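You operate a simulated robot arm through the tools that you are given. There is no shell and no other tool. Be economical: measure what you need, move in short steps, check, and stop when the job is done.

You run a simulated two-armed robot. Do the job below in one go: nothing can be reset, and whatever is moved stays where it is left.

## Task
Brush the salt off the navy cushion, zip it and rack it.
Fine: white hand brush, put back; zip fully shut; both hands, square on the main shelf. Set down upright: white hand brush. What is to be rubbed or washed off counts as gone when no trace of it is left.

The check looks at the end state, three seconds after you hand in, the way a careful person would. Anything else that was tipped, shoved, dropped, spilled or broken makes it a failure.

## Robot
Two 7-joint arms with two-finger parallel grippers on one trunk, on a base that drives. Base frame: it is fixed to the floor where the robot stands at the start and does not move with it; the origin is under the middle of the robot, x ahead of it, y to its left, z up. Units: cm, degrees, N and s.
The left shoulder is at the start at [5, 16.5, 125.5], the right one opposite. With the tool pointing down near the work surface each hand reaches from about 10 to 68 cm from the robot's upright axis, wherever it stands, measured 20 degrees to its own side. Places, roughly: main shelf of the gear rack [50, -100, 80]; zip knob [40, 0, 90]. Payload 3.91 kg a hand.
Tool frame (each hand has its own): the origin (TCP) lies between the finger pads and is the grasp point; the fingertips stand 3 cm ahead of it; z points along the fingers, y is the line along which they close. Largest opening 11 cm; finger width 2, thickness 1; the body of the gripper, 4.8 by 11.2 cm, starts 5.5 cm behind the TCP.
Orientation is told as [roll, pitch, yaw] about the base's x, y, z axes, in that order, counted from this pose: with the fingers straight down and closing along the base's y, the tool's x points along the base's -x, its y along +y and its z along -z.

## Interface
- The arms move only by the tool drive_tool. It takes "left_commands", "right_commands" or both (then of equal length, played together; a hand with none holds still); each is a list of rows, each an object (a shift or turn left out is 0, a gripper value left out holds the last) with "offset": the shift along the tool's x, y, z in units of 100 mm (1.0 is 100 mm), a list of three; "rot": the turn, a rotation vector about the tool's x, y, z in units of 60 degrees (1.0 is 60 degrees), a list of three; "fingers": the opening, from 0 (shut) to 1 (fully open). In form: [{"offset": [dx, dy, dz], "rot": [rx, ry, rz], "fingers": fingers}, ...]. A call has 1 to 8 rows; each row is the pose to reach, as a shift and turn from the pose commanded when the call began, along the tool's axes at that moment. A call with a number of a shift or a turn outside -1 to 1 is refused whole. Rows are played at 5 a second. More than 5 cm and 8.6 degrees between two rows, or a gripper value outside its range, and nothing of the call is played. A pose out of reach is approached as far as the arm can. The call stops where the force on the tool passes 40 N (or 10 N more than at its start, if that is more) or the arm is blocked; 0.2 s more then pass. Each finger travels about 4.5 cm/s and halts on what it meets, pressing with about 31 N; the grip force reading is that of the motor and also rises with nothing between the fingers. The clock runs only during rows and for 0.2 s after the last one: add rows that repeat a pose to give the fingers time. The reply holds the time, the measured pose of the TCP, the force on the tool along the base axes, the opening and the grip force, in the units named above and with some noise, with the torque about the TCP (base axes, N m) and any sound that the robot's microphone picked up.
- Cameras (640 x 400 px; columns grow to the right, rows downward): "scene" is now at [11.64, -1.25, 141.77]; the picture's right is [-0.15, -0.99, 0.00], its down [-0.63, 0.09, -0.77] and it looks along [0.76, -0.11, -0.64] (base axes); focal length 255 px, centre (320, 200). "left" rides on the left gripper at [7.3, -1.7, -10.3] in its tool frame; the picture's right is [0.23, 0.97, 0.00], its down [-0.76, 0.18, -0.62] and it looks along [-0.61, 0.14, 0.78] (tool axes); focal length 222 px, centre (320, 200). "right" rides on the right gripper at [7.2, 1.7, -10.3] in its tool frame; the picture's right is [-0.23, 0.97, 0.00], its down [-0.76, -0.18, -0.62] and it looks along [-0.61, -0.14, 0.78] (tool axes); focal length 222 px, centre (320, 200). There is no depth. A picture from a camera that has moved, and an enlarged one, comes with that camera's place and axes in the base frame and with its lens.
- grab_frame(camera): a new picture of that camera. No time passes.
- raise_lower(by): slides the trunk up (or, below 0, down) by that many cm; the arms and the scene camera ride with it, the base frame stays. It gives what a move gives, with no picture.
- base_move(legs): drives the robot by 1 to 6 legs, each [ahead, left, turn to the left] in cm, cm and degrees, along the robot's own axes; the way and the turn of a leg run together, so that a leg with both is an arc; at most 150 cm and 180 degrees a leg. The arms and the cameras ride along, it lands a little off, and it stops where it bumps. It gives what a move gives.
- aim_head(pan, tilt): turns the head with the scene camera to pan (to the left, within 80 degrees either way) and tilt (down, from -29 to 69), counted from straight ahead of the robot. It gives what a move gives.
- enlarge(camera, box): a new picture of the part [left, top, right, bottom] of that camera's present view, enlarged. No time passes.
- finish_job(): hands the job in; it is judged then, once.

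Work in short steps. Places have to be worked out from the pictures, the camera data and where the tool is seen: move nearer, look again, correct. Check each grasp and each placing, and mend what went wrong. You have 120 turns and 100 pictures in all, those below and enlarged ones among them. Open the grippers and draw the arms clear of the work before you hand the job in, unless the task says otherwise; then end with one line.

The tools are called by a JSON object that holds its "method" and its "body". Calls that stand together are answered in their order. drive_tool: Moves the arms, as the interface text tells. Its arguments: {"type":"object","properties":{"left_commands":{"type":"array"},"right_commands":{"type":"array"}},"required":[]} The other tools are called the same way: raise_lower (by) slides the trunk up or down; base_move (legs) drives the base; aim_head (pan, tilt) turns the head that bears the scene camera; grab_frame (camera) takes a picture; enlarge (camera, box) takes an enlarged picture of a part of a camera's view; finish_job () hands the job in.

At the start:

```text
t: 0.0
left_ee_pos: [42.66, 18.56, 124.03]
left_ee_rot: [0.1, 0.1, 0.0]
left_force: [-0.3, 0.2, -0.4]
left_ft_torque: [-0.02, -0.02, 0.02]
left_grip_width: 11.02
left_finger_force: 0.1
right_ee_pos: [32.12, -14.73, 126.18]
right_ee_rot: [0.1, 0.0, 0.0]
right_force: [0.1, 1.0, -0.5]
right_ft_torque: [-0.02, -0.05, -0.02]
right_grip_width: 11.01
right_finger_force: 0.1
trunk travel left (down, up): [-47.5, 2.8]
robot x, y, heading: [-0.29, -0.03, -0.1]
head pan, tilt: [-8.4, 39.4]
```

scene: 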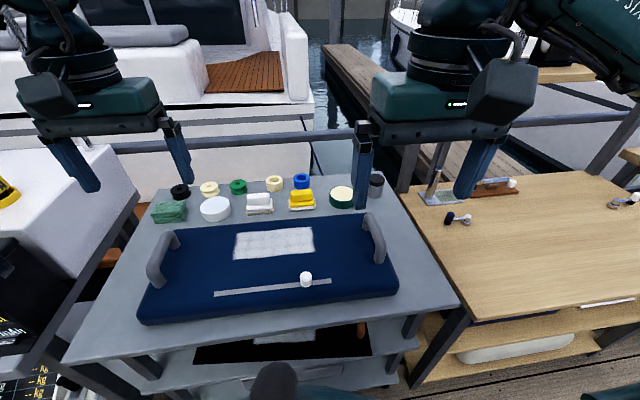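
right: 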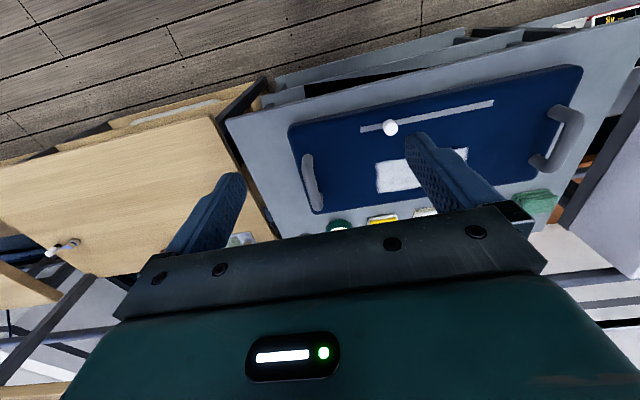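
left: 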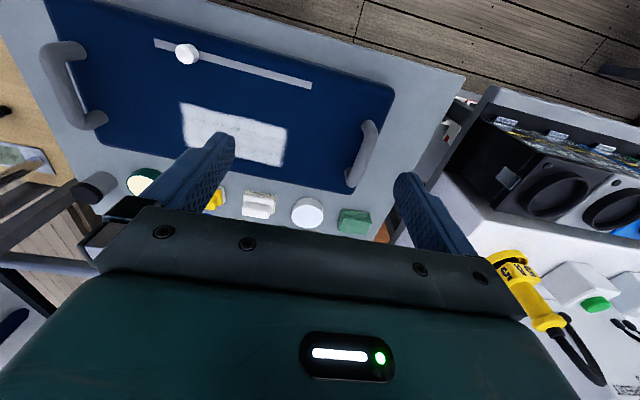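

The cushion lies ahead with a salt patch and a zip with a white knob; tools are lined up behind. I enlarge the back row and the cushion.

{"method": "enlarge", "body": {"camera": "scene", "box": [140, 160, 400, 322]}}

{"method": "enlarge", "body": {"camera": "left", "box": [30, 0, 430, 250]}}

{"method": "aim_head", "body": {"pan": -60, "tilt": 30}}

{"method": "grab_frame", "body": {"camera": "scene"}}

```text
2.46 times, centred on (270, 241) of scene
camera zoom: at [11.64, -1.25, 141.77], right [-0.15, -0.99, 0.0], down [-0.63, 0.09, -0.77], along [0.76, -0.11, -0.64], focal length 629 px, centre (443, 99)
```

zoom: 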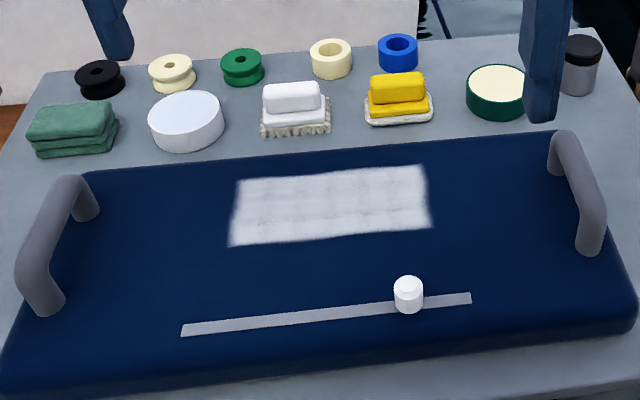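

```text
1.60 times, centred on (230, 125) of left
camera zoom: at [35.52, 16.75, 134.47], right [-0.23, 0.97, 0.0], down [0.76, 0.18, 0.62], along [0.61, 0.14, -0.78], focal length 355 px, centre (464, 320)
```

zoom: 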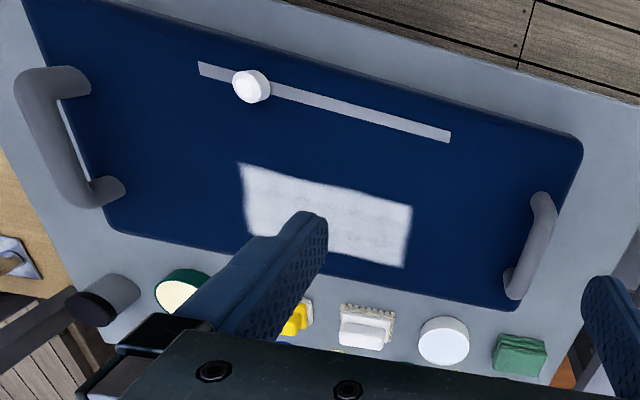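

```text
t: 1.2
left_ee_pos: [42.73, 18.54, 124.06]
left_ee_rot: [0.0, 0.0, 0.1]
left_force: [0.3, 0.4, -0.7]
left_ft_torque: [-0.02, 0.01, -0.02]
left_grip_width: 11.0
left_finger_force: 0.1
right_ee_pos: [31.97, -14.61, 126.15]
right_ee_rot: [0.0, 0.0, 0.0]
right_force: [0.1, 0.1, -0.1]
right_ft_torque: [-0.01, 0.01, 0.03]
right_grip_width: 11.01
right_finger_force: 0.0
trunk travel left (down, up): [-47.5, 2.8]
robot x, y, heading: [0.02, -0.19, 0.0]
head pan, tilt: [-60.0, 30.0]
```

```text
94 pictures are left
camera scene: at [7.72, -7.83, 143.22], right [-0.87, -0.5, 0.0], down [-0.25, 0.43, -0.87], along [0.43, -0.75, -0.5], focal length 255 px, centre (320, 200)
```

scene: 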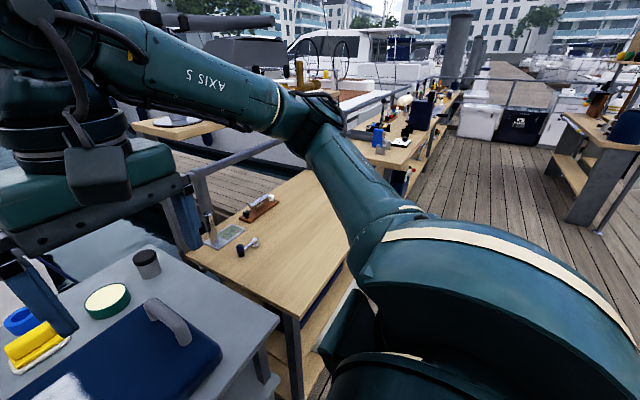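

I look closer at the zip to see which side is open, and lean the head to check the table front.

{"method": "aim_head", "body": {"pan": 0, "tilt": 60}}

{"method": "grab_frame", "body": {"camera": "scene"}}

{"method": "enlarge", "body": {"camera": "scene", "box": [200, 130, 380, 242]}}

{"method": "enlarge", "body": {"camera": "left", "box": [140, 20, 330, 100]}}

```text
t: 2.5
left_ee_pos: [42.67, 18.47, 124.04]
left_ee_rot: [0.0, 0.0, 0.2]
left_force: [-0.8, 0.5, -0.3]
left_ft_torque: [-0.01, 0.02, 0.01]
left_grip_width: 11.0
left_finger_force: 0.0
right_ee_pos: [32.07, -14.71, 126.17]
right_ee_rot: [0.0, 0.0, 0.1]
right_force: [-1.8, -0.2, 0.8]
right_ft_torque: [0.01, -0.04, -0.03]
right_grip_width: 11.01
right_finger_force: 0.1
trunk travel left (down, up): [-47.5, 2.8]
robot x, y, heading: [0.16, -0.03, -0.1]
head pan, tilt: [0.0, 60.0]
```

```text
93 pictures are left
camera scene: at [9.86, -0.01, 139.02], right [0.0, -1.0, 0.0], down [-0.87, 0.0, -0.5], along [0.5, 0.0, -0.87], focal length 255 px, centre (320, 200)
```

scene: 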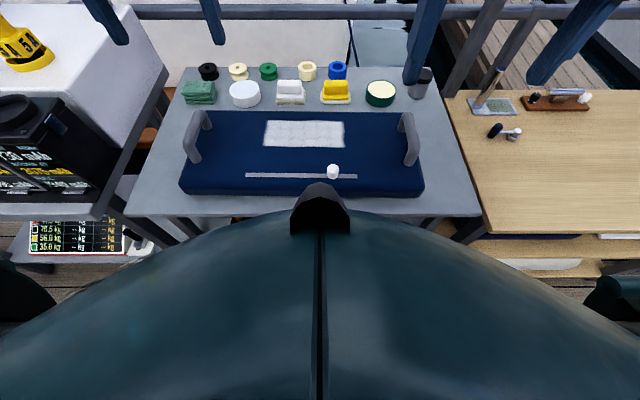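

```text
3.56 times, centred on (290, 186) of scene
camera zoom: at [9.86, -0.01, 139.02], right [0.0, -1.0, 0.0], down [-0.87, 0.0, -0.5], along [0.5, 0.0, -0.87], focal length 908 px, centre (427, 250)
```

zoom: 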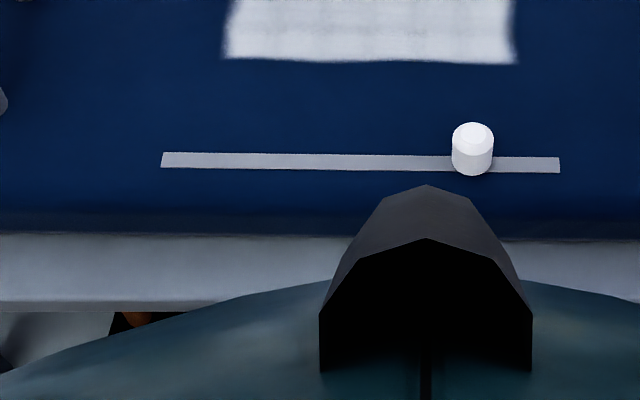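

```text
3.37 times, centred on (235, 60) of left
camera zoom: at [35.52, 16.75, 134.47], right [-0.23, 0.97, 0.0], down [0.76, 0.18, 0.62], along [0.61, 0.14, -0.78], focal length 748 px, centre (606, 672)
```

zoom: 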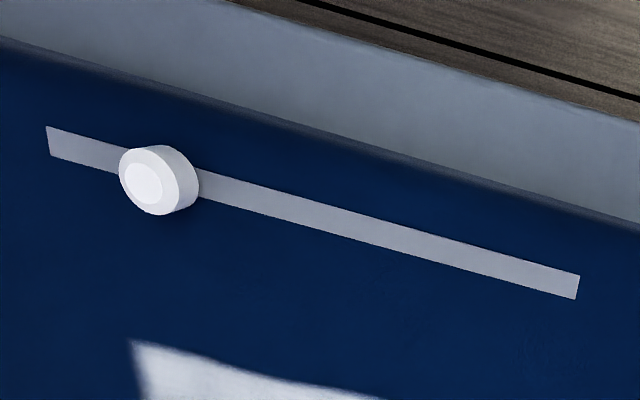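

Table front edge is at about x 36.6, brush near [76.7, 8.9]; that's out of reach without driving forward. I tilt the left hand to look back at the base clearance.

{"method": "drive_tool", "body": {"left_commands": [{"rot": [0, 0.14, 0]}, {"rot": [0, 0.28, 0]}, {"rot": [0, 0.42, 0]}, {"rot": [0, 0.56, 0]}, {"rot": [0, 0.7, 0]}, {"rot": [0, 0.84, 0]}, {"rot": [0, 0.97, 0]}]}}

{"method": "grab_frame", "body": {"camera": "left"}}

```text
t: 4.1
left_ee_pos: [40.19, 18.09, 122.64]
left_ee_rot: [-0.1, 51.0, 0.0]
left_force: [-0.4, -1.1, 0.6]
left_ft_torque: [0.03, 0.02, -0.06]
left_grip_width: 10.97
left_finger_force: 0.1
left hand out of reach, approached as far as the arm can: row 6, 7
right_ee_pos: [32.1, -14.77, 126.11]
right_ee_rot: [-0.1, -0.1, 0.0]
right_force: [-0.5, -0.4, -1.0]
right_ft_torque: [-0.01, 0.03, 0.0]
right_grip_width: 10.97
right_finger_force: 0.1
trunk travel left (down, up): [-47.5, 2.8]
robot x, y, heading: [0.2, 0.08, 0.1]
head pan, tilt: [0.0, 60.0]
```

```text
90 pictures are left
camera left: at [43.81, 16.37, 134.9], right [-0.15, 0.97, 0.17], down [0.96, 0.18, -0.2], along [-0.23, 0.14, -0.96], focal length 222 px, centre (320, 200)
```

left: 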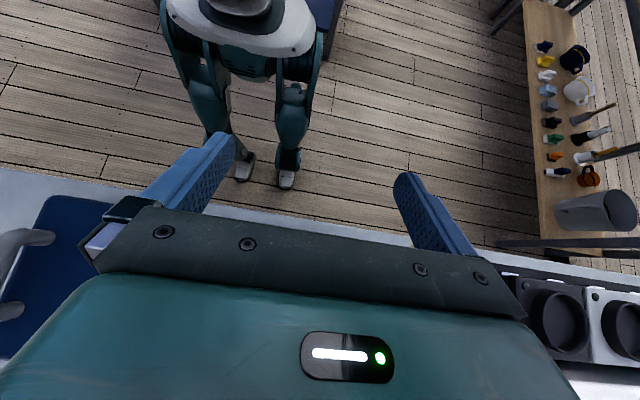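

The robot walks on legs with plenty of room (toes near x 5, table edge at 36). I turn the hand back, then drive ahead 14 cm.

{"method": "drive_tool", "body": {"left_commands": [{"rot": [0, -0.14, 0]}, {"rot": [0, -0.28, 0]}, {"rot": [0, -0.42, 0]}, {"rot": [0, -0.56, 0]}, {"rot": [0, -0.7, 0]}, {"rot": [0, -0.84, 0]}, {"rot": [0, -0.97, 0]}]}}

{"method": "base_move", "body": {"legs": [[14, 0, 0]]}}

{"method": "aim_head", "body": {"pan": 0, "tilt": 45}}

{"method": "grab_frame", "body": {"camera": "scene"}}

```text
t: 5.7
left_ee_pos: [40.38, 18.18, 122.73]
left_ee_rot: [-0.1, -7.4, 0.2]
left_force: [-0.1, -0.2, 0.1]
left_ft_torque: [-0.04, 0.01, 0.02]
left_grip_width: 11.0
left_finger_force: 0.1
right_ee_pos: [32.02, -14.7, 126.16]
right_ee_rot: [0.0, 0.0, 0.1]
right_force: [-0.2, 0.0, -1.1]
right_ft_torque: [0.0, 0.01, 0.02]
right_grip_width: 10.99
right_finger_force: 0.1
trunk travel left (down, up): [-47.5, 2.8]
robot x, y, heading: [-0.06, 0.07, 0.0]
head pan, tilt: [0.0, 60.0]
```

```text
t: 7.1
left_ee_pos: [50.63, 18.14, 122.64]
left_ee_rot: [0.0, -7.1, 0.1]
left_force: [0.7, 0.3, -0.3]
left_ft_torque: [0.0, 0.01, -0.01]
left_grip_width: 10.99
left_finger_force: 0.0
right_ee_pos: [42.3, -14.83, 126.25]
right_ee_rot: [0.0, -0.1, -0.1]
right_force: [-0.7, -0.2, -0.1]
right_ft_torque: [-0.01, -0.02, 0.02]
right_grip_width: 11.0
right_finger_force: 0.0
trunk travel left (down, up): [-47.5, 2.8]
robot x, y, heading: [10.29, -0.17, 0.0]
head pan, tilt: [0.0, 60.0]
stopped in leg 1: the robot was blocked; the commanded pose is now the measured one
```

```text
t: 7.8
left_ee_pos: [50.76, 18.15, 122.65]
left_ee_rot: [0.0, -7.1, 0.0]
left_force: [0.4, 0.0, -0.4]
left_ft_torque: [0.02, -0.01, 0.0]
left_grip_width: 10.99
left_finger_force: 0.0
right_ee_pos: [42.57, -14.69, 126.03]
right_ee_rot: [0.0, 0.0, -0.1]
right_force: [0.0, -0.1, 0.5]
right_ft_torque: [-0.03, 0.02, 0.02]
right_grip_width: 10.98
right_finger_force: 0.2
trunk travel left (down, up): [-47.5, 2.8]
robot x, y, heading: [10.7, -0.25, -0.0]
head pan, tilt: [0.0, 45.0]
```

```text
89 pictures are left
camera scene: at [21.82, 0.0, 140.96], right [0.0, -1.0, 0.0], down [-0.71, 0.0, -0.71], along [0.71, 0.0, -0.71], focal length 255 px, centre (320, 200)
```

scene: 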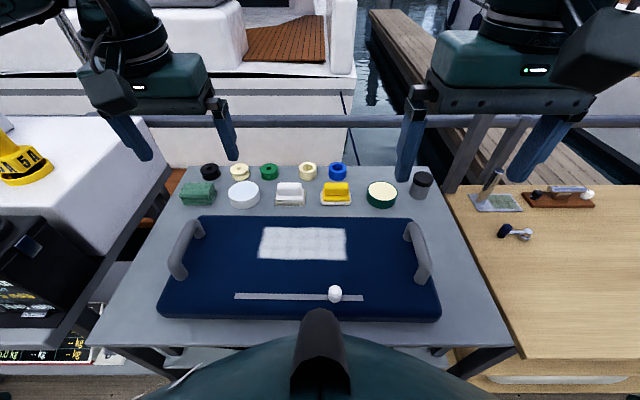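

The drive stopped about x 10.5 (contact with the table edge); I back off half a centimetre, and bring the left hand up over the brush with pitch levelled.

{"method": "base_move", "body": {"legs": [[-0.6, 0, 0]]}}

{"method": "drive_tool", "body": {"left_commands": [{"offset": [-0.29, -0.15, 0.25], "rot": [0, 0.02, 0]}, {"offset": [-0.58, -0.3, 0.5], "rot": [0, 0.04, 0]}, {"offset": [-0.88, -0.45, 0.75], "rot": [0, 0.06, 0]}, {"offset": [-1.0, -0.6, 1.0], "rot": [0, 0.09, 0]}, {"offset": [-1.0, -0.8, 1.0], "rot": [0, 0.118, 0]}]}}

{"method": "grab_frame", "body": {"camera": "left"}}

```text
t: 8.6
left_ee_pos: [50.26, 18.21, 122.55]
left_ee_rot: [0.1, -7.2, 0.3]
left_force: [0.0, -0.2, -0.8]
left_ft_torque: [0.01, -0.01, 0.01]
left_grip_width: 11.0
left_finger_force: 0.0
right_ee_pos: [41.87, -14.68, 126.2]
right_ee_rot: [0.1, 0.2, -0.1]
right_force: [0.7, 0.4, -0.1]
right_ft_torque: [0.03, -0.01, 0.0]
right_grip_width: 11.02
right_finger_force: 0.1
trunk travel left (down, up): [-47.5, 2.8]
robot x, y, heading: [10.19, -0.18, 0.1]
head pan, tilt: [0.0, 45.0]
```

```text
t: 9.8
left_ee_pos: [61.58, 10.01, 113.9]
left_ee_rot: [-0.1, 0.0, 0.2]
left_force: [-0.6, -0.3, 0.4]
left_ft_torque: [0.01, -0.01, -0.02]
left_grip_width: 10.99
left_finger_force: 0.1
right_ee_pos: [41.93, -14.78, 126.07]
right_ee_rot: [0.0, 0.2, -0.2]
right_force: [0.2, -0.2, -0.4]
right_ft_torque: [0.01, 0.0, 0.03]
right_grip_width: 11.01
right_finger_force: 0.1
trunk travel left (down, up): [-47.5, 2.8]
robot x, y, heading: [9.72, -0.29, -0.4]
head pan, tilt: [0.0, 45.0]
```

```text
88 pictures are left
camera left: at [54.4, 8.33, 124.33], right [-0.23, 0.97, 0.0], down [0.76, 0.18, 0.62], along [0.61, 0.14, -0.78], focal length 222 px, centre (320, 200)
```

left: 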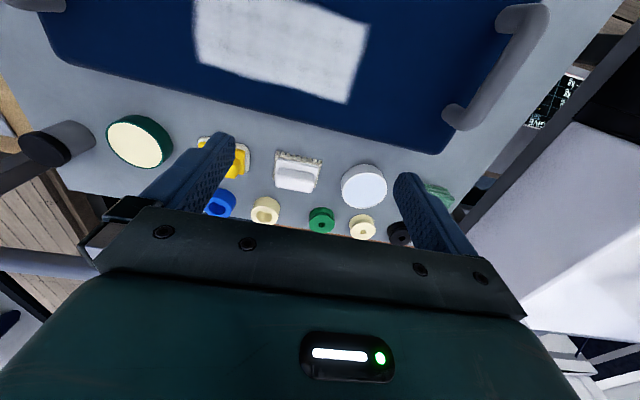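

Brush at about [77.7, 9.2]. I zoom to see its shape and size.

{"method": "enlarge", "body": {"camera": "left", "box": [230, 120, 400, 226]}}

{"method": "enlarge", "body": {"camera": "scene", "box": [220, 160, 380, 260]}}

```text
3.76 times, centred on (315, 173) of left
camera zoom: at [54.4, 8.33, 124.33], right [-0.23, 0.97, 0.0], down [0.76, 0.18, 0.62], along [0.61, 0.14, -0.78], focal length 836 px, centre (339, 302)
```

zoom: 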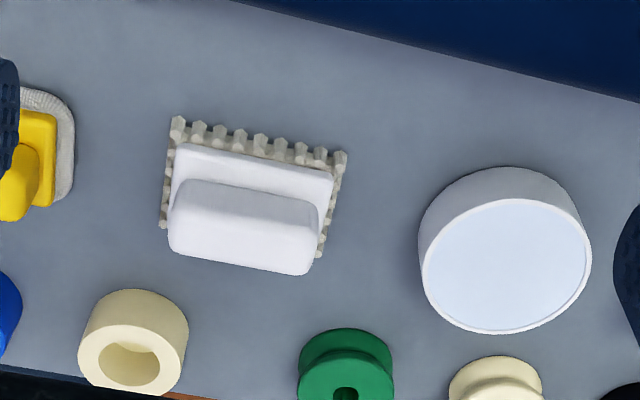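

```text
4.00 times, centred on (300, 210) of scene
camera zoom: at [21.25, -0.07, 140.96], right [0.0, -1.0, 0.0], down [-0.71, 0.0, -0.71], along [0.71, 0.0, -0.71], focal length 1022 px, centre (400, 160)
```

zoom: 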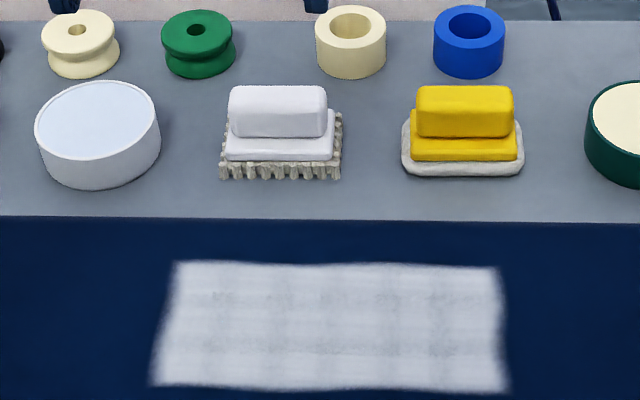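

Handle centre judged at [78, 8.9], top ~90.7. I move the left hand above it in two calls.

{"method": "drive_tool", "body": {"left_commands": [{"offset": [-0.4, -0.03, 0.2]}, {"offset": [-0.8, -0.06, 0.4]}, {"offset": [-1.0, -0.1, 0.5]}]}}

{"method": "drive_tool", "body": {"left_commands": [{"offset": [-0.3, 0, 0.2]}, {"offset": [-0.64, -0.01, 0.4]}, {"offset": [-0.64, -0.01, 0.5]}]}}

{"method": "grab_frame", "body": {"camera": "left"}}

{"method": "grab_frame", "body": {"camera": "scene"}}

```text
t: 10.6
left_ee_pos: [71.74, 9.07, 109.17]
left_ee_rot: [0.0, 0.0, 0.1]
left_force: [-0.2, 0.1, -0.6]
left_ft_torque: [0.0, 0.02, -0.04]
left_grip_width: 11.01
left_finger_force: 0.1
right_ee_pos: [42.05, -14.7, 126.12]
right_ee_rot: [0.0, 0.0, 0.0]
right_force: [0.1, -0.5, 0.8]
right_ft_torque: [0.0, 0.0, 0.0]
right_grip_width: 11.02
right_finger_force: 0.1
trunk travel left (down, up): [-47.5, 2.8]
robot x, y, heading: [10.23, -0.24, -0.2]
head pan, tilt: [0.0, 45.0]
```

```text
t: 11.4
left_ee_pos: [74.41, 9.3, 106.24]
left_ee_rot: [0.0, 0.0, 0.1]
left_force: [0.1, 0.2, 0.1]
left_ft_torque: [-0.01, 0.0, 0.02]
left_grip_width: 10.99
left_finger_force: 0.1
left hand out of reach, approached as far as the arm can: row 2, 3
right_ee_pos: [42.08, -14.77, 126.06]
right_ee_rot: [0.0, 0.1, -0.1]
right_force: [1.0, 0.1, -0.4]
right_ft_torque: [0.0, -0.01, 0.0]
right_grip_width: 10.99
right_finger_force: 0.0
trunk travel left (down, up): [-47.5, 2.8]
robot x, y, heading: [10.35, -0.26, -0.2]
head pan, tilt: [0.0, 45.0]
```

```text
85 pictures are left
camera left: at [67.28, 7.64, 116.63], right [-0.23, 0.97, 0.0], down [0.76, 0.18, 0.62], along [0.61, 0.14, -0.78], focal length 222 px, centre (320, 200)
```

left: 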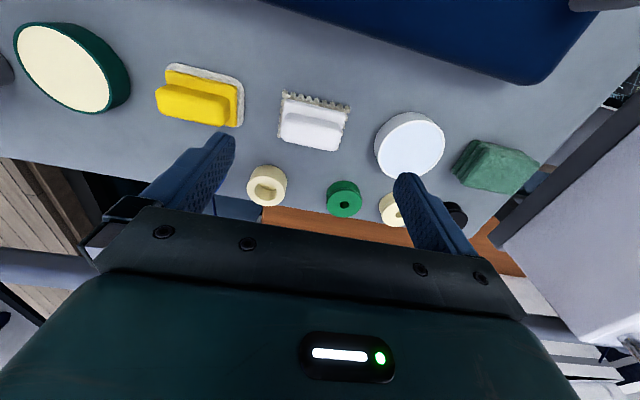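

```text
84 pictures are left
camera scene: at [21.26, -0.08, 140.96], right [0.0, -1.0, 0.0], down [-0.71, 0.0, -0.71], along [0.71, 0.0, -0.71], focal length 255 px, centre (320, 200)
```

scene: 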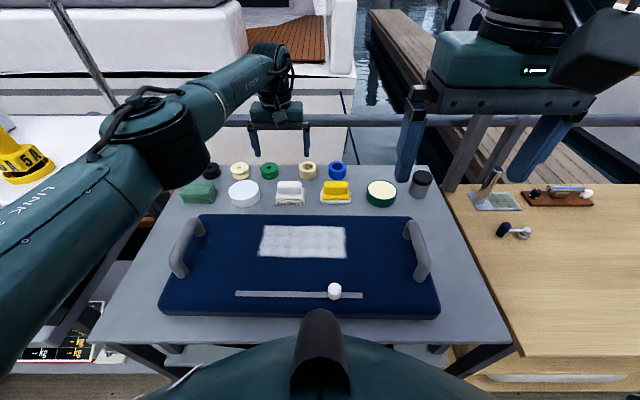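

Full vertical reach ends at x 74.4, so I tilt the hand 18° forward (fingers ahead) to gain reach; the closing line stays along y.

{"method": "drive_tool", "body": {"left_commands": [{"rot": [0, -0.1, 0]}, {"rot": [0, -0.2, 0]}, {"rot": [0, -0.3, 0]}, {"offset": [-0.2, -0.04, 0.2], "rot": [0, -0.3, 0]}, {"offset": [-0.35, -0.04, 0.5], "rot": [0, -0.3, 0]}]}}

{"method": "grab_frame", "body": {"camera": "left"}}

```text
t: 12.6
left_ee_pos: [77.74, 9.06, 101.09]
left_ee_rot: [0.0, -18.1, 0.2]
left_force: [1.0, 0.1, -0.2]
left_ft_torque: [-0.02, -0.02, 0.0]
left_grip_width: 11.01
left_finger_force: 0.1
right_ee_pos: [42.06, -14.64, 126.12]
right_ee_rot: [0.0, 0.1, -0.1]
right_force: [-0.2, -0.8, -1.1]
right_ft_torque: [-0.01, 0.01, 0.0]
right_grip_width: 11.01
right_finger_force: 0.0
trunk travel left (down, up): [-47.5, 2.8]
robot x, y, heading: [10.38, 0.26, -0.2]
head pan, tilt: [0.0, 45.0]
```

```text
83 pictures are left
camera left: at [67.65, 7.34, 108.75], right [-0.22, 0.97, -0.07], down [0.53, 0.18, 0.83], along [0.82, 0.14, -0.56], focal length 222 px, centre (320, 200)
```

left: 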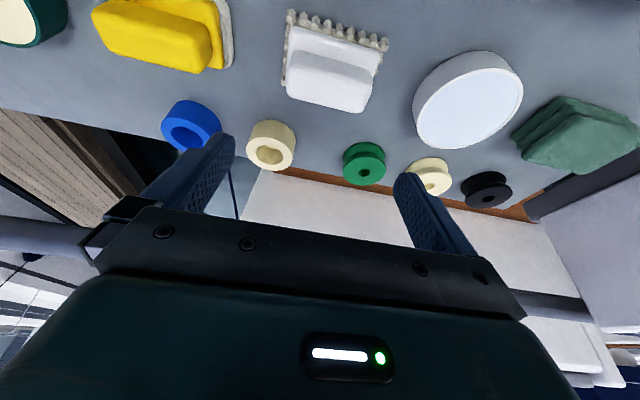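

Aligned at x 77.9, y 9.05; I go straight down to TCP z ≈ 90.8.

{"method": "drive_tool", "body": {"left_commands": [{"offset": [0.1, 0, 0.33]}, {"offset": [0.2, 0, 0.66]}, {"offset": [0.3, 0, 0.96]}]}}

{"method": "grab_frame", "body": {"camera": "left"}}

{"method": "enlarge", "body": {"camera": "scene", "box": [220, 120, 380, 220]}}

```text
t: 13.4
left_ee_pos: [77.91, 8.68, 91.09]
left_ee_rot: [0.0, -18.0, 0.0]
left_force: [0.3, -0.2, 0.7]
left_ft_torque: [0.02, 0.02, 0.02]
left_grip_width: 11.01
left_finger_force: 0.1
right_ee_pos: [42.08, -14.7, 126.01]
right_ee_rot: [0.0, 0.0, -0.1]
right_force: [0.0, 0.3, -0.7]
right_ft_torque: [-0.01, 0.0, -0.01]
right_grip_width: 11.0
right_finger_force: 0.0
trunk travel left (down, up): [-47.5, 2.8]
robot x, y, heading: [9.84, -0.03, -0.3]
head pan, tilt: [0.0, 45.0]
```

```text
82 pictures are left
camera left: at [67.87, 6.92, 98.8], right [-0.22, 0.97, -0.07], down [0.53, 0.18, 0.83], along [0.82, 0.14, -0.56], focal length 222 px, centre (320, 200)
```

left: 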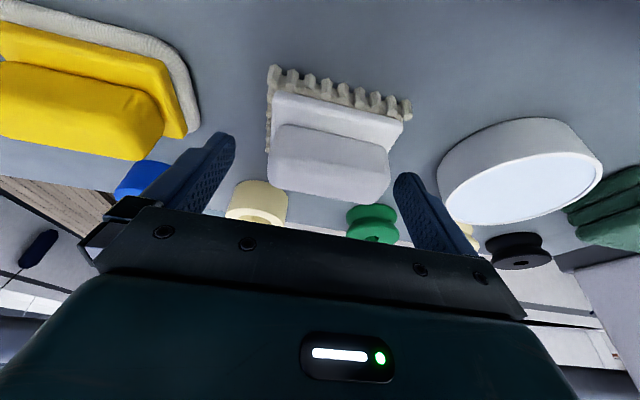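

```text
4.00 times, centred on (300, 170) of scene
camera zoom: at [21.26, -0.06, 140.96], right [0.0, -1.0, 0.0], down [-0.71, 0.0, -0.71], along [0.71, 0.0, -0.71], focal length 1022 px, centre (400, 320)
```

zoom: 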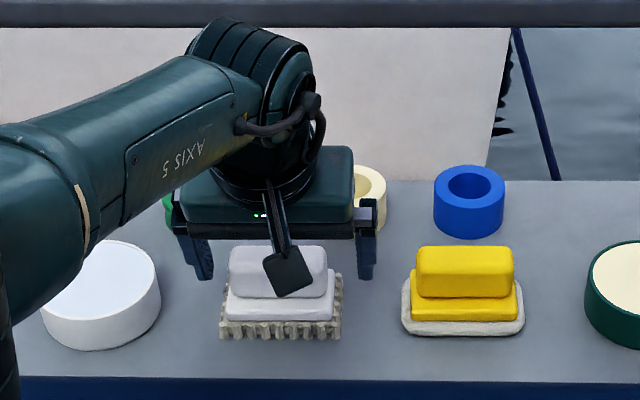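

Fingers straddle the handle; I lower 0.6 cm, shift 0.4 cm left and close.

{"method": "drive_tool", "body": {"left_commands": [{"offset": [0.047, 0.04, 0.048]}, {"offset": [0.047, 0.04, 0.048], "fingers": 0.7}, {"offset": [0.047, 0.04, 0.048], "fingers": 0.45}, {"offset": [0.047, 0.04, 0.048], "fingers": 0.45}, {"offset": [0.047, 0.04, 0.048], "fingers": 0.45}, {"offset": [0.047, 0.04, 0.048], "fingers": 0.45}]}}

{"method": "grab_frame", "body": {"camera": "left"}}

```text
t: 14.8
left_ee_pos: [77.52, 9.26, 90.4]
left_ee_rot: [-0.1, -18.1, 0.2]
left_force: [-0.2, -0.4, -0.4]
left_ft_torque: [-0.02, 0.01, -0.01]
left_grip_width: 8.0
left_finger_force: 30.6
right_ee_pos: [41.96, -14.67, 126.09]
right_ee_rot: [0.0, 0.1, -0.2]
right_force: [0.0, 0.9, -0.1]
right_ft_torque: [-0.02, -0.01, -0.04]
right_grip_width: 10.99
right_finger_force: 0.0
trunk travel left (down, up): [-47.5, 2.8]
robot x, y, heading: [9.66, 0.08, -0.2]
head pan, tilt: [0.0, 45.0]
```

```text
80 pictures are left
camera left: at [67.54, 7.51, 98.03], right [-0.22, 0.97, -0.07], down [0.53, 0.18, 0.83], along [0.82, 0.14, -0.56], focal length 222 px, centre (320, 200)
```

left: 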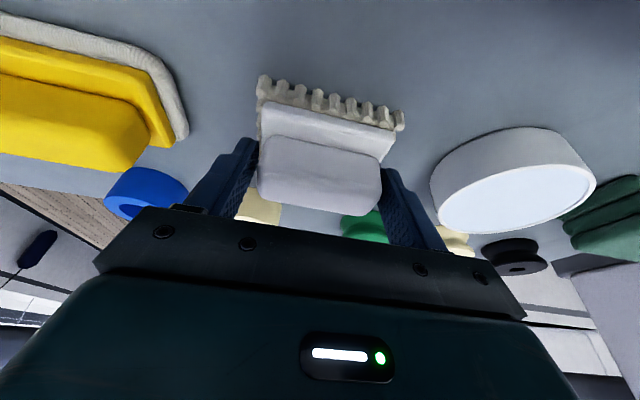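

Grip 8.0 cm at 30 N. I lift straight up 8 cm and check. (Return pose: TCP [77.5, 9.2, 90.4].)

{"method": "drive_tool", "body": {"left_commands": [{"offset": [-0.06, 0, -0.19]}, {"offset": [-0.155, 0, -0.475]}, {"offset": [-0.25, 0, -0.76]}]}}

{"method": "grab_frame", "body": {"camera": "left"}}

{"method": "grab_frame", "body": {"camera": "scene"}}

```text
t: 15.6
left_ee_pos: [77.65, 9.3, 98.43]
left_ee_rot: [0.0, -18.0, 0.1]
left_force: [-0.6, 0.3, -0.3]
left_ft_torque: [-0.04, -0.01, 0.03]
left_grip_width: 8.01
left_finger_force: 31.0
right_ee_pos: [41.98, -14.67, 126.05]
right_ee_rot: [0.0, 0.2, 0.0]
right_force: [-0.8, 1.0, 0.6]
right_ft_torque: [-0.02, 0.01, 0.02]
right_grip_width: 11.03
right_finger_force: 0.1
trunk travel left (down, up): [-47.5, 2.8]
robot x, y, heading: [10.23, -0.17, 0.1]
head pan, tilt: [0.0, 45.0]
```

```text
79 pictures are left
camera left: at [67.55, 7.53, 106.01], right [-0.22, 0.97, -0.07], down [0.53, 0.18, 0.83], along [0.82, 0.14, -0.56], focal length 222 px, centre (320, 200)
```

left: 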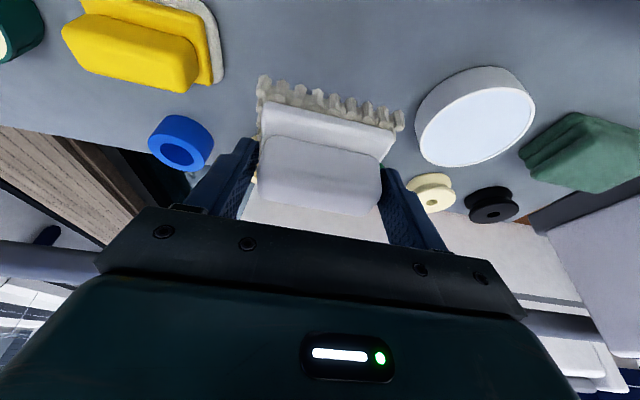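

```text
78 pictures are left
camera scene: at [21.21, 0.02, 140.96], right [0.0, -1.0, 0.0], down [-0.71, 0.0, -0.71], along [0.71, 0.0, -0.71], focal length 255 px, centre (320, 200)
```

scene: 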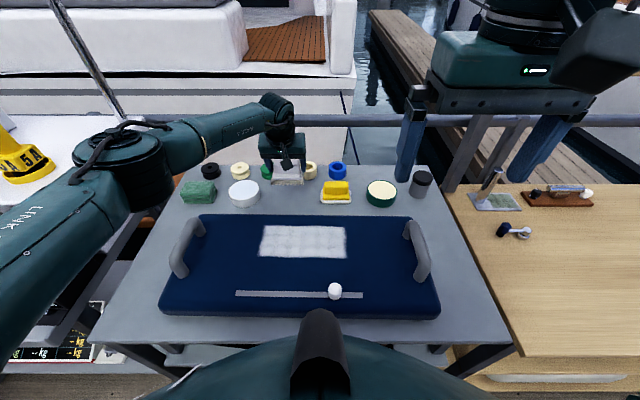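

Brush is held, level. Salt patch judged x 53.6–62.8, y −6.1–14.3. I move over the back-left corner of the patch at height.

{"method": "drive_tool", "body": {"left_commands": [{"offset": [0.31, 0.1, -0.12]}, {"offset": [0.62, 0.2, -0.24]}, {"offset": [0.93, 0.3, -0.37]}]}}

{"method": "drive_tool", "body": {"left_commands": [{"offset": [0.22, 0.13, -0.07]}, {"offset": [0.44, 0.24, -0.14]}, {"offset": [0.44, 0.24, -0.14]}]}}

{"method": "grab_frame", "body": {"camera": "left"}}

{"method": "grab_frame", "body": {"camera": "scene"}}

```text
t: 16.4
left_ee_pos: [67.44, 12.5, 98.93]
left_ee_rot: [-0.1, -18.0, 0.3]
left_force: [-0.5, -0.1, -1.1]
left_ft_torque: [-0.03, -0.01, 0.02]
left_grip_width: 7.96
left_finger_force: 31.2
right_ee_pos: [41.99, -14.63, 126.22]
right_ee_rot: [0.0, 0.1, -0.1]
right_force: [0.5, 0.1, 0.6]
right_ft_torque: [0.0, 0.01, 0.04]
right_grip_width: 11.0
right_finger_force: 0.1
trunk travel left (down, up): [-47.5, 2.8]
robot x, y, heading: [9.91, 0.03, 0.0]
head pan, tilt: [0.0, 45.0]
```

```text
t: 17.2
left_ee_pos: [62.88, 14.66, 99.0]
left_ee_rot: [0.0, -18.0, 0.3]
left_force: [0.1, 0.0, -0.5]
left_ft_torque: [0.01, 0.01, -0.01]
left_grip_width: 7.98
left_finger_force: 31.0
right_ee_pos: [42.06, -14.72, 126.2]
right_ee_rot: [0.0, 0.1, 0.0]
right_force: [0.5, -0.5, 0.2]
right_ft_torque: [-0.02, -0.05, -0.01]
right_grip_width: 11.0
right_finger_force: 0.1
trunk travel left (down, up): [-47.5, 2.8]
robot x, y, heading: [9.55, 0.31, 0.2]
head pan, tilt: [0.0, 45.0]
```

```text
77 pictures are left
camera left: at [52.91, 13.02, 106.64], right [-0.22, 0.97, -0.07], down [0.53, 0.18, 0.83], along [0.82, 0.14, -0.56], focal length 222 px, centre (320, 200)
```

left: 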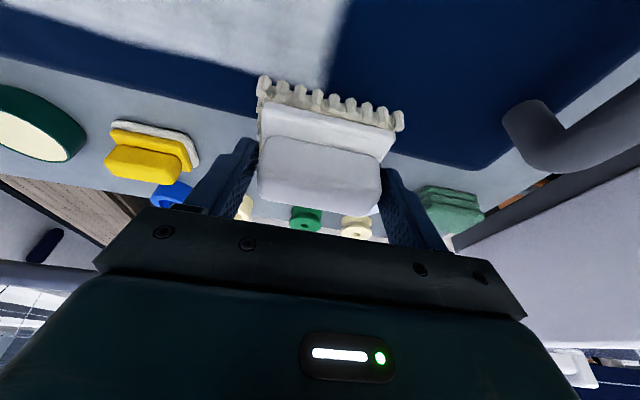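

```text
76 pictures are left
camera scene: at [21.26, -0.01, 140.96], right [0.0, -1.0, 0.0], down [-0.71, 0.0, -0.71], along [0.71, 0.0, -0.71], focal length 255 px, centre (320, 200)
```

scene: 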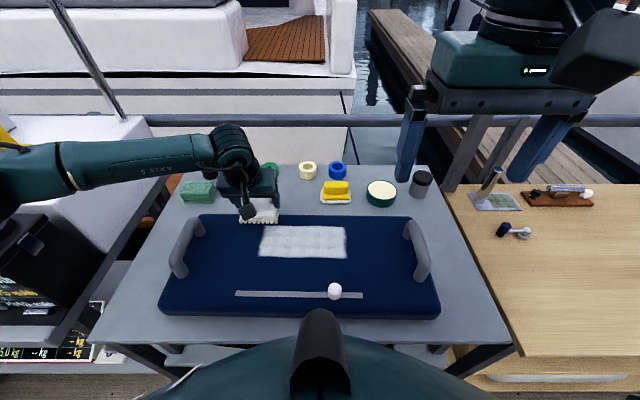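

Now I descend in small steps to find the contact height.

{"method": "drive_tool", "body": {"left_commands": [{"offset": [0.16, 0, 0.25]}, {"offset": [0.18, 0, 0.3]}]}}

{"method": "enlarge", "body": {"camera": "scene", "box": [200, 180, 360, 280]}}

```text
t: 17.8
left_ee_pos: [62.18, 14.71, 95.89]
left_ee_rot: [0.0, -18.3, 0.2]
left_force: [-2.0, 2.4, 10.2]
left_ft_torque: [0.12, 0.35, -0.1]
left_grip_width: 8.0
left_finger_force: 31.2
right_ee_pos: [41.89, -14.61, 126.23]
right_ee_rot: [0.0, 0.0, -0.1]
right_force: [-0.1, 0.3, -1.5]
right_ft_torque: [-0.01, 0.01, 0.0]
right_grip_width: 11.0
right_finger_force: 0.0
trunk travel left (down, up): [-47.5, 2.8]
robot x, y, heading: [9.99, 0.19, -0.1]
head pan, tilt: [0.0, 45.0]
```

```text
4.00 times, centred on (280, 230) of scene
camera zoom: at [21.12, 0.0, 141.0], right [0.0, -1.0, 0.0], down [-0.71, 0.0, -0.71], along [0.71, 0.0, -0.71], focal length 1022 px, centre (480, 80)
```

zoom: 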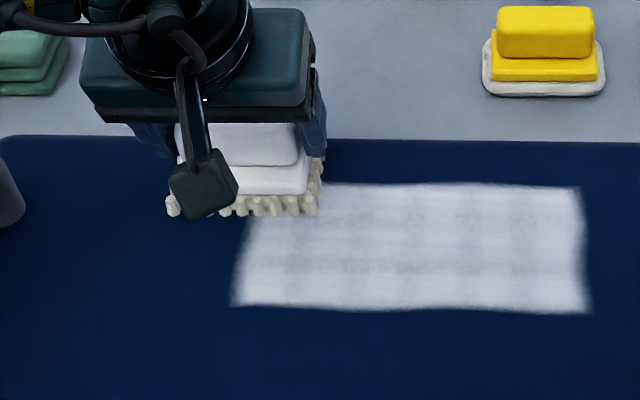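

Contact at TCP z ≈ 95.9 with 10 N. I ease up 0.1 cm and stroke to the right in two calls.

{"method": "drive_tool", "body": {"left_commands": [{"offset": [-0.003, -0.14, -0.01]}, {"offset": [-0.003, -0.28, -0.01]}, {"offset": [-0.003, -0.42, -0.01]}, {"offset": [-0.003, -0.56, -0.01]}, {"offset": [-0.003, -0.7, -0.01]}, {"offset": [-0.003, -0.84, -0.01]}, {"offset": [-0.003, -1.0, -0.01]}]}}

{"method": "drive_tool", "body": {"left_commands": [{"offset": [0, -0.14, 0]}, {"offset": [0, -0.28, 0]}, {"offset": [0, -0.42, 0]}, {"offset": [0, -0.56, 0]}, {"offset": [0, -0.7, 0]}, {"offset": [0, -0.84, 0]}, {"offset": [0, -1.0, 0]}]}}

{"method": "enlarge", "body": {"camera": "scene", "box": [200, 180, 400, 305]}}

```text
t: 19.4
left_ee_pos: [61.96, 4.87, 95.87]
left_ee_rot: [0.0, -18.1, 0.2]
left_force: [2.2, 9.3, 14.7]
left_ft_torque: [0.54, -0.16, -0.07]
left_grip_width: 7.96
left_finger_force: 30.4
right_ee_pos: [41.89, -14.68, 126.24]
right_ee_rot: [0.0, 0.0, -0.1]
right_force: [0.3, -1.0, 0.2]
right_ft_torque: [-0.04, -0.02, -0.01]
right_grip_width: 10.98
right_finger_force: 0.0
trunk travel left (down, up): [-47.5, 2.8]
robot x, y, heading: [9.97, 0.02, -0.0]
head pan, tilt: [0.0, 45.0]
```

```text
t: 21.0
left_ee_pos: [62.16, -4.88, 95.83]
left_ee_rot: [0.1, -18.3, 0.3]
left_force: [0.3, 20.8, 28.9]
left_ft_torque: [0.66, 0.05, -0.09]
left_grip_width: 8.0
left_finger_force: 30.4
right_ee_pos: [41.71, -14.5, 126.27]
right_ee_rot: [-0.1, -0.1, -0.1]
right_force: [0.1, 0.0, 0.3]
right_ft_torque: [0.01, -0.03, 0.01]
right_grip_width: 11.01
right_finger_force: 0.0
trunk travel left (down, up): [-47.5, 2.8]
robot x, y, heading: [9.53, 0.25, -0.2]
head pan, tilt: [0.0, 45.0]
```

```text
3.20 times, centred on (300, 242) of scene
camera zoom: at [20.96, 0.25, 141.01], right [0.0, -1.0, 0.0], down [-0.71, 0.0, -0.71], along [0.71, 0.0, -0.71], focal length 817 px, centre (384, 64)
```

zoom: 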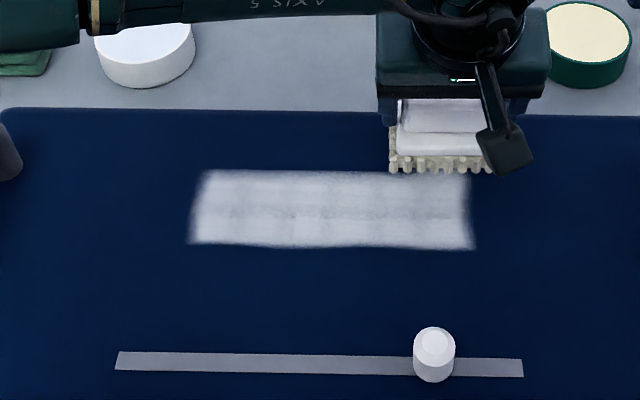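

The strip was cleaned; the front of the brush reaches 2.2 cm ahead. Force was high at the end, so I lift, move 3.9 cm nearer, and lower slightly lighter.

{"method": "drive_tool", "body": {"left_commands": [{"offset": [-0.03, -0.1, -0.1]}, {"offset": [0.33, -0.1, -0.22]}, {"offset": [0.363, -0.1, -0.144]}]}}

{"method": "drive_tool", "body": {"left_commands": [{"offset": [0, 0.14, 0]}, {"offset": [0, 0.28, 0]}, {"offset": [0, 0.42, 0]}, {"offset": [0, 0.56, 0]}, {"offset": [0, 0.7, 0]}, {"offset": [0, 0.84, 0]}, {"offset": [0, 1.0, 0]}]}}

{"method": "drive_tool", "body": {"left_commands": [{"offset": [0, 0.14, 0]}, {"offset": [0, 0.28, 0]}, {"offset": [0, 0.42, 0]}, {"offset": [0, 0.56, 0]}, {"offset": [0, 0.7, 0]}, {"offset": [0, 0.84, 0]}, {"offset": [0, 1.0, 0]}]}}

{"method": "enlarge", "body": {"camera": "scene", "box": [200, 180, 400, 305]}}

```text
t: 21.8
left_ee_pos: [58.08, -6.23, 95.9]
left_ee_rot: [0.0, -18.0, 0.1]
left_force: [-3.8, 2.0, 11.9]
left_ft_torque: [0.56, 0.09, 0.19]
left_grip_width: 7.99
left_finger_force: 31.3
right_ee_pos: [41.84, -14.6, 126.18]
right_ee_rot: [0.0, 0.0, 0.0]
right_force: [-1.0, 0.4, -0.3]
right_ft_torque: [0.01, -0.01, -0.02]
right_grip_width: 11.0
right_finger_force: 0.0
trunk travel left (down, up): [-47.5, 2.8]
robot x, y, heading: [10.01, -0.23, 0.1]
head pan, tilt: [0.0, 45.0]
```

```text
t: 23.4
left_ee_pos: [58.3, 3.75, 95.73]
left_ee_rot: [0.1, -17.9, 0.4]
left_force: [-0.3, -1.6, 3.4]
left_ft_torque: [-0.26, -0.06, 0.01]
left_grip_width: 8.01
left_finger_force: 31.4
right_ee_pos: [41.98, -14.7, 126.04]
right_ee_rot: [-0.1, 0.1, -0.1]
right_force: [0.0, -0.2, -0.8]
right_ft_torque: [0.03, 0.01, -0.01]
right_grip_width: 10.97
right_finger_force: 0.0
trunk travel left (down, up): [-47.5, 2.8]
robot x, y, heading: [9.7, 0.17, 0.1]
head pan, tilt: [0.0, 45.0]
```

```text
t: 25.0
left_ee_pos: [58.1, 13.88, 95.88]
left_ee_rot: [-0.1, -18.1, 0.2]
left_force: [-0.2, -3.7, 4.4]
left_ft_torque: [0.15, 0.12, 0.02]
left_grip_width: 7.99
left_finger_force: 31.5
right_ee_pos: [41.94, -14.69, 126.13]
right_ee_rot: [0.0, 0.1, -0.1]
right_force: [0.4, -0.4, -0.1]
right_ft_torque: [0.0, -0.03, 0.06]
right_grip_width: 11.0
right_finger_force: 0.0
trunk travel left (down, up): [-47.5, 2.8]
robot x, y, heading: [9.73, 0.12, -0.2]
head pan, tilt: [0.0, 45.0]
```

```text
3.20 times, centred on (300, 242) of scene
camera zoom: at [21.2, -0.02, 140.98], right [0.0, -1.0, 0.0], down [-0.71, 0.0, -0.71], along [0.71, 0.0, -0.71], focal length 817 px, centre (384, 64)
```

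zoom: 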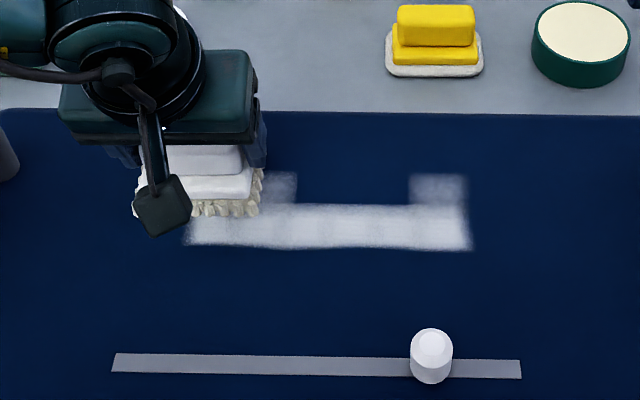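

Two spots were brushed too lightly. I press 0.15 cm lower and stroke back to the right.

{"method": "drive_tool", "body": {"left_commands": [{"offset": [0.005, -0.14, 0.015]}, {"offset": [0.005, -0.28, 0.015]}, {"offset": [0.005, -0.42, 0.015]}, {"offset": [0.005, -0.56, 0.015]}, {"offset": [0.005, -0.7, 0.015]}, {"offset": [0.005, -0.84, 0.015]}, {"offset": [0.005, -1.0, 0.015]}]}}

{"method": "drive_tool", "body": {"left_commands": [{"offset": [0, -0.14, 0]}, {"offset": [0, -0.28, 0]}, {"offset": [0, -0.42, 0]}, {"offset": [0, -0.56, 0]}, {"offset": [0, -0.7, 0]}, {"offset": [0, -0.84, 0]}, {"offset": [0, -1.0, 0]}]}}

{"method": "enlarge", "body": {"camera": "scene", "box": [200, 180, 400, 305]}}

```text
t: 26.6
left_ee_pos: [58.16, 3.84, 95.98]
left_ee_rot: [-0.1, -18.0, 0.2]
left_force: [-1.4, 7.9, 11.9]
left_ft_torque: [0.63, -0.19, 0.11]
left_grip_width: 7.97
left_finger_force: 30.9
right_ee_pos: [41.95, -14.62, 126.16]
right_ee_rot: [0.0, 0.0, -0.2]
right_force: [-0.5, 0.4, 0.4]
right_ft_torque: [-0.01, 0.02, -0.01]
right_grip_width: 10.97
right_finger_force: 0.1
trunk travel left (down, up): [-47.5, 2.8]
robot x, y, heading: [9.93, 0.16, 0.1]
head pan, tilt: [0.0, 45.0]
```

```text
t: 28.2
left_ee_pos: [58.38, -6.11, 95.79]
left_ee_rot: [0.0, -18.3, 0.2]
left_force: [0.7, 14.2, 21.0]
left_ft_torque: [0.72, -0.09, -0.04]
left_grip_width: 7.98
left_finger_force: 31.1
right_ee_pos: [41.82, -14.59, 126.14]
right_ee_rot: [-0.1, 0.0, -0.1]
right_force: [0.4, -0.3, 0.5]
right_ft_torque: [-0.01, -0.02, 0.01]
right_grip_width: 11.02
right_finger_force: 0.0
trunk travel left (down, up): [-47.5, 2.8]
robot x, y, heading: [9.47, 0.19, 0.1]
head pan, tilt: [0.0, 45.0]
```

```text
3.20 times, centred on (300, 242) of scene
camera zoom: at [21.04, 0.16, 140.99], right [0.0, -1.0, 0.0], down [-0.71, 0.0, -0.71], along [0.71, 0.0, -0.71], focal length 817 px, centre (384, 64)
```

zoom: 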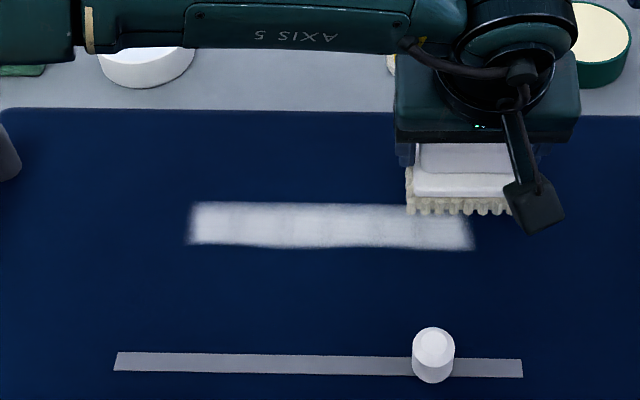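

Second strip clean. I step 3 cm nearer at the same height and stroke left.

{"method": "drive_tool", "body": {"left_commands": [{"offset": [-0.03, -0.05, -0.1]}, {"offset": [0.25, -0.05, -0.19]}, {"offset": [0.285, -0.05, -0.093]}]}}

{"method": "drive_tool", "body": {"left_commands": [{"offset": [0, 0.14, 0]}, {"offset": [0, 0.28, 0]}, {"offset": [0, 0.42, 0]}, {"offset": [0, 0.56, 0]}, {"offset": [0, 0.7, 0]}, {"offset": [0, 0.84, 0]}, {"offset": [0, 1.0, 0]}]}}

{"method": "drive_tool", "body": {"left_commands": [{"offset": [0, 0.14, 0]}, {"offset": [0, 0.28, 0]}, {"offset": [0, 0.42, 0]}, {"offset": [0, 0.56, 0]}, {"offset": [0, 0.7, 0]}, {"offset": [0, 0.84, 0]}, {"offset": [0, 1.0, 0]}]}}

{"method": "enlarge", "body": {"camera": "scene", "box": [200, 180, 400, 305]}}

```text
t: 29.0
left_ee_pos: [55.29, -6.73, 95.85]
left_ee_rot: [-0.2, -18.2, 0.3]
left_force: [-1.9, 2.1, 14.6]
left_ft_torque: [0.58, 0.25, 0.0]
left_grip_width: 8.0
left_finger_force: 30.8
right_ee_pos: [41.87, -14.69, 126.2]
right_ee_rot: [0.0, 0.1, -0.1]
right_force: [-1.0, -0.1, -0.7]
right_ft_torque: [-0.02, 0.02, -0.03]
right_grip_width: 11.02
right_finger_force: 0.1
trunk travel left (down, up): [-47.5, 2.8]
robot x, y, heading: [9.73, -0.2, 0.1]
head pan, tilt: [0.0, 45.0]
```

```text
t: 30.6
left_ee_pos: [55.34, 3.02, 95.86]
left_ee_rot: [-0.2, -18.2, 0.2]
left_force: [0.0, -11.8, 18.8]
left_ft_torque: [-0.48, 0.02, 0.0]
left_grip_width: 8.0
left_finger_force: 31.3
right_ee_pos: [41.87, -14.88, 126.14]
right_ee_rot: [0.1, 0.0, -0.1]
right_force: [0.4, -0.3, -0.3]
right_ft_torque: [0.01, -0.01, -0.04]
right_grip_width: 11.0
right_finger_force: 0.1
trunk travel left (down, up): [-47.5, 2.8]
robot x, y, heading: [10.17, -0.33, 0.0]
head pan, tilt: [0.0, 45.0]
```

```text
t: 32.2
left_ee_pos: [55.19, 13.16, 95.75]
left_ee_rot: [-0.1, -18.2, 0.0]
left_force: [-1.3, -12.1, 17.7]
left_ft_torque: [-0.5, 0.0, 0.05]
left_grip_width: 8.0
left_finger_force: 31.6
right_ee_pos: [41.88, -14.87, 126.25]
right_ee_rot: [0.1, 0.0, 0.0]
right_force: [0.6, -1.0, 0.9]
right_ft_torque: [-0.04, -0.02, -0.02]
right_grip_width: 11.01
right_finger_force: 0.0
trunk travel left (down, up): [-47.5, 2.8]
robot x, y, heading: [10.0, -0.42, 0.1]
head pan, tilt: [0.0, 45.0]
```

```text
3.20 times, centred on (300, 242) of scene
camera zoom: at [21.09, -0.17, 140.99], right [0.0, -1.0, 0.0], down [-0.71, 0.0, -0.71], along [0.71, 0.0, -0.71], focal length 817 px, centre (384, 64)
```

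zoom: 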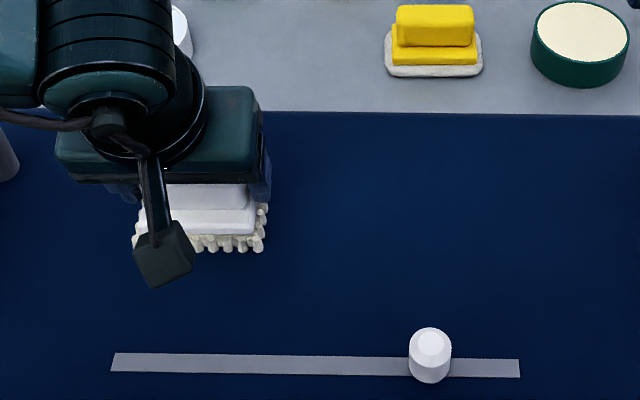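

Clean so far; one more stroke 1.5 cm nearer for any faint edge, then lift.

{"method": "drive_tool", "body": {"left_commands": [{"offset": [0.14, 0.0, -0.056]}, {"offset": [0.14, -0.16, -0.056]}, {"offset": [0.14, -0.32, -0.056]}, {"offset": [0.14, -0.48, -0.056]}, {"offset": [0.14, -0.64, -0.056]}, {"offset": [0.14, -0.82, -0.056]}, {"offset": [0.14, -1.0, -0.056]}]}}

{"method": "drive_tool", "body": {"left_commands": [{"offset": [0, -0.16, 0]}, {"offset": [0, -0.32, 0]}, {"offset": [0, -0.48, 0]}, {"offset": [0, -0.64, 0]}, {"offset": [0, -0.8, 0]}, {"offset": [0, -0.9, 0]}, {"offset": [-0.15, -0.6, -0.4]}, {"offset": [-0.15, -0.3, -0.5]}]}}

{"method": "enlarge", "body": {"camera": "scene", "box": [200, 180, 400, 305]}}

```text
t: 33.8
left_ee_pos: [53.62, 3.43, 95.66]
left_ee_rot: [0.1, -18.3, 0.2]
left_force: [0.5, 17.6, 24.8]
left_ft_torque: [0.93, 0.0, -0.12]
left_grip_width: 8.0
left_finger_force: 31.0
right_ee_pos: [41.77, -14.53, 126.2]
right_ee_rot: [-0.1, 0.1, -0.1]
right_force: [-1.4, 0.3, 0.8]
right_ft_torque: [0.03, -0.01, 0.0]
right_grip_width: 11.01
right_finger_force: 0.0
trunk travel left (down, up): [-47.5, 2.8]
robot x, y, heading: [9.96, -0.29, 0.2]
head pan, tilt: [0.0, 45.0]
```

```text
refused: row 7 steps farther than a row can; nothing moved
```

```text
3.20 times, centred on (300, 242) of scene
camera zoom: at [21.02, 0.17, 141.0], right [0.0, -1.0, 0.0], down [-0.71, 0.0, -0.71], along [0.71, 0.0, -0.71], focal length 817 px, centre (384, 64)
```

zoom: 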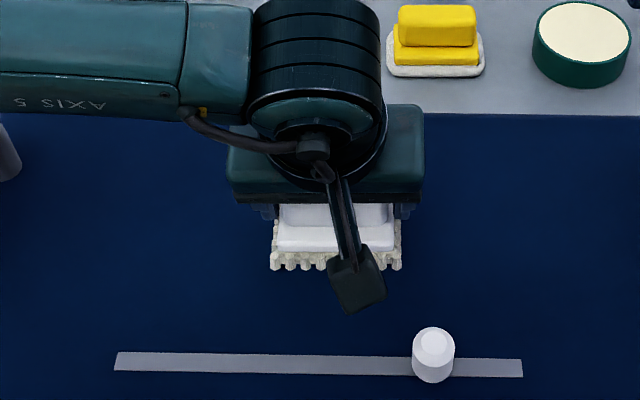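

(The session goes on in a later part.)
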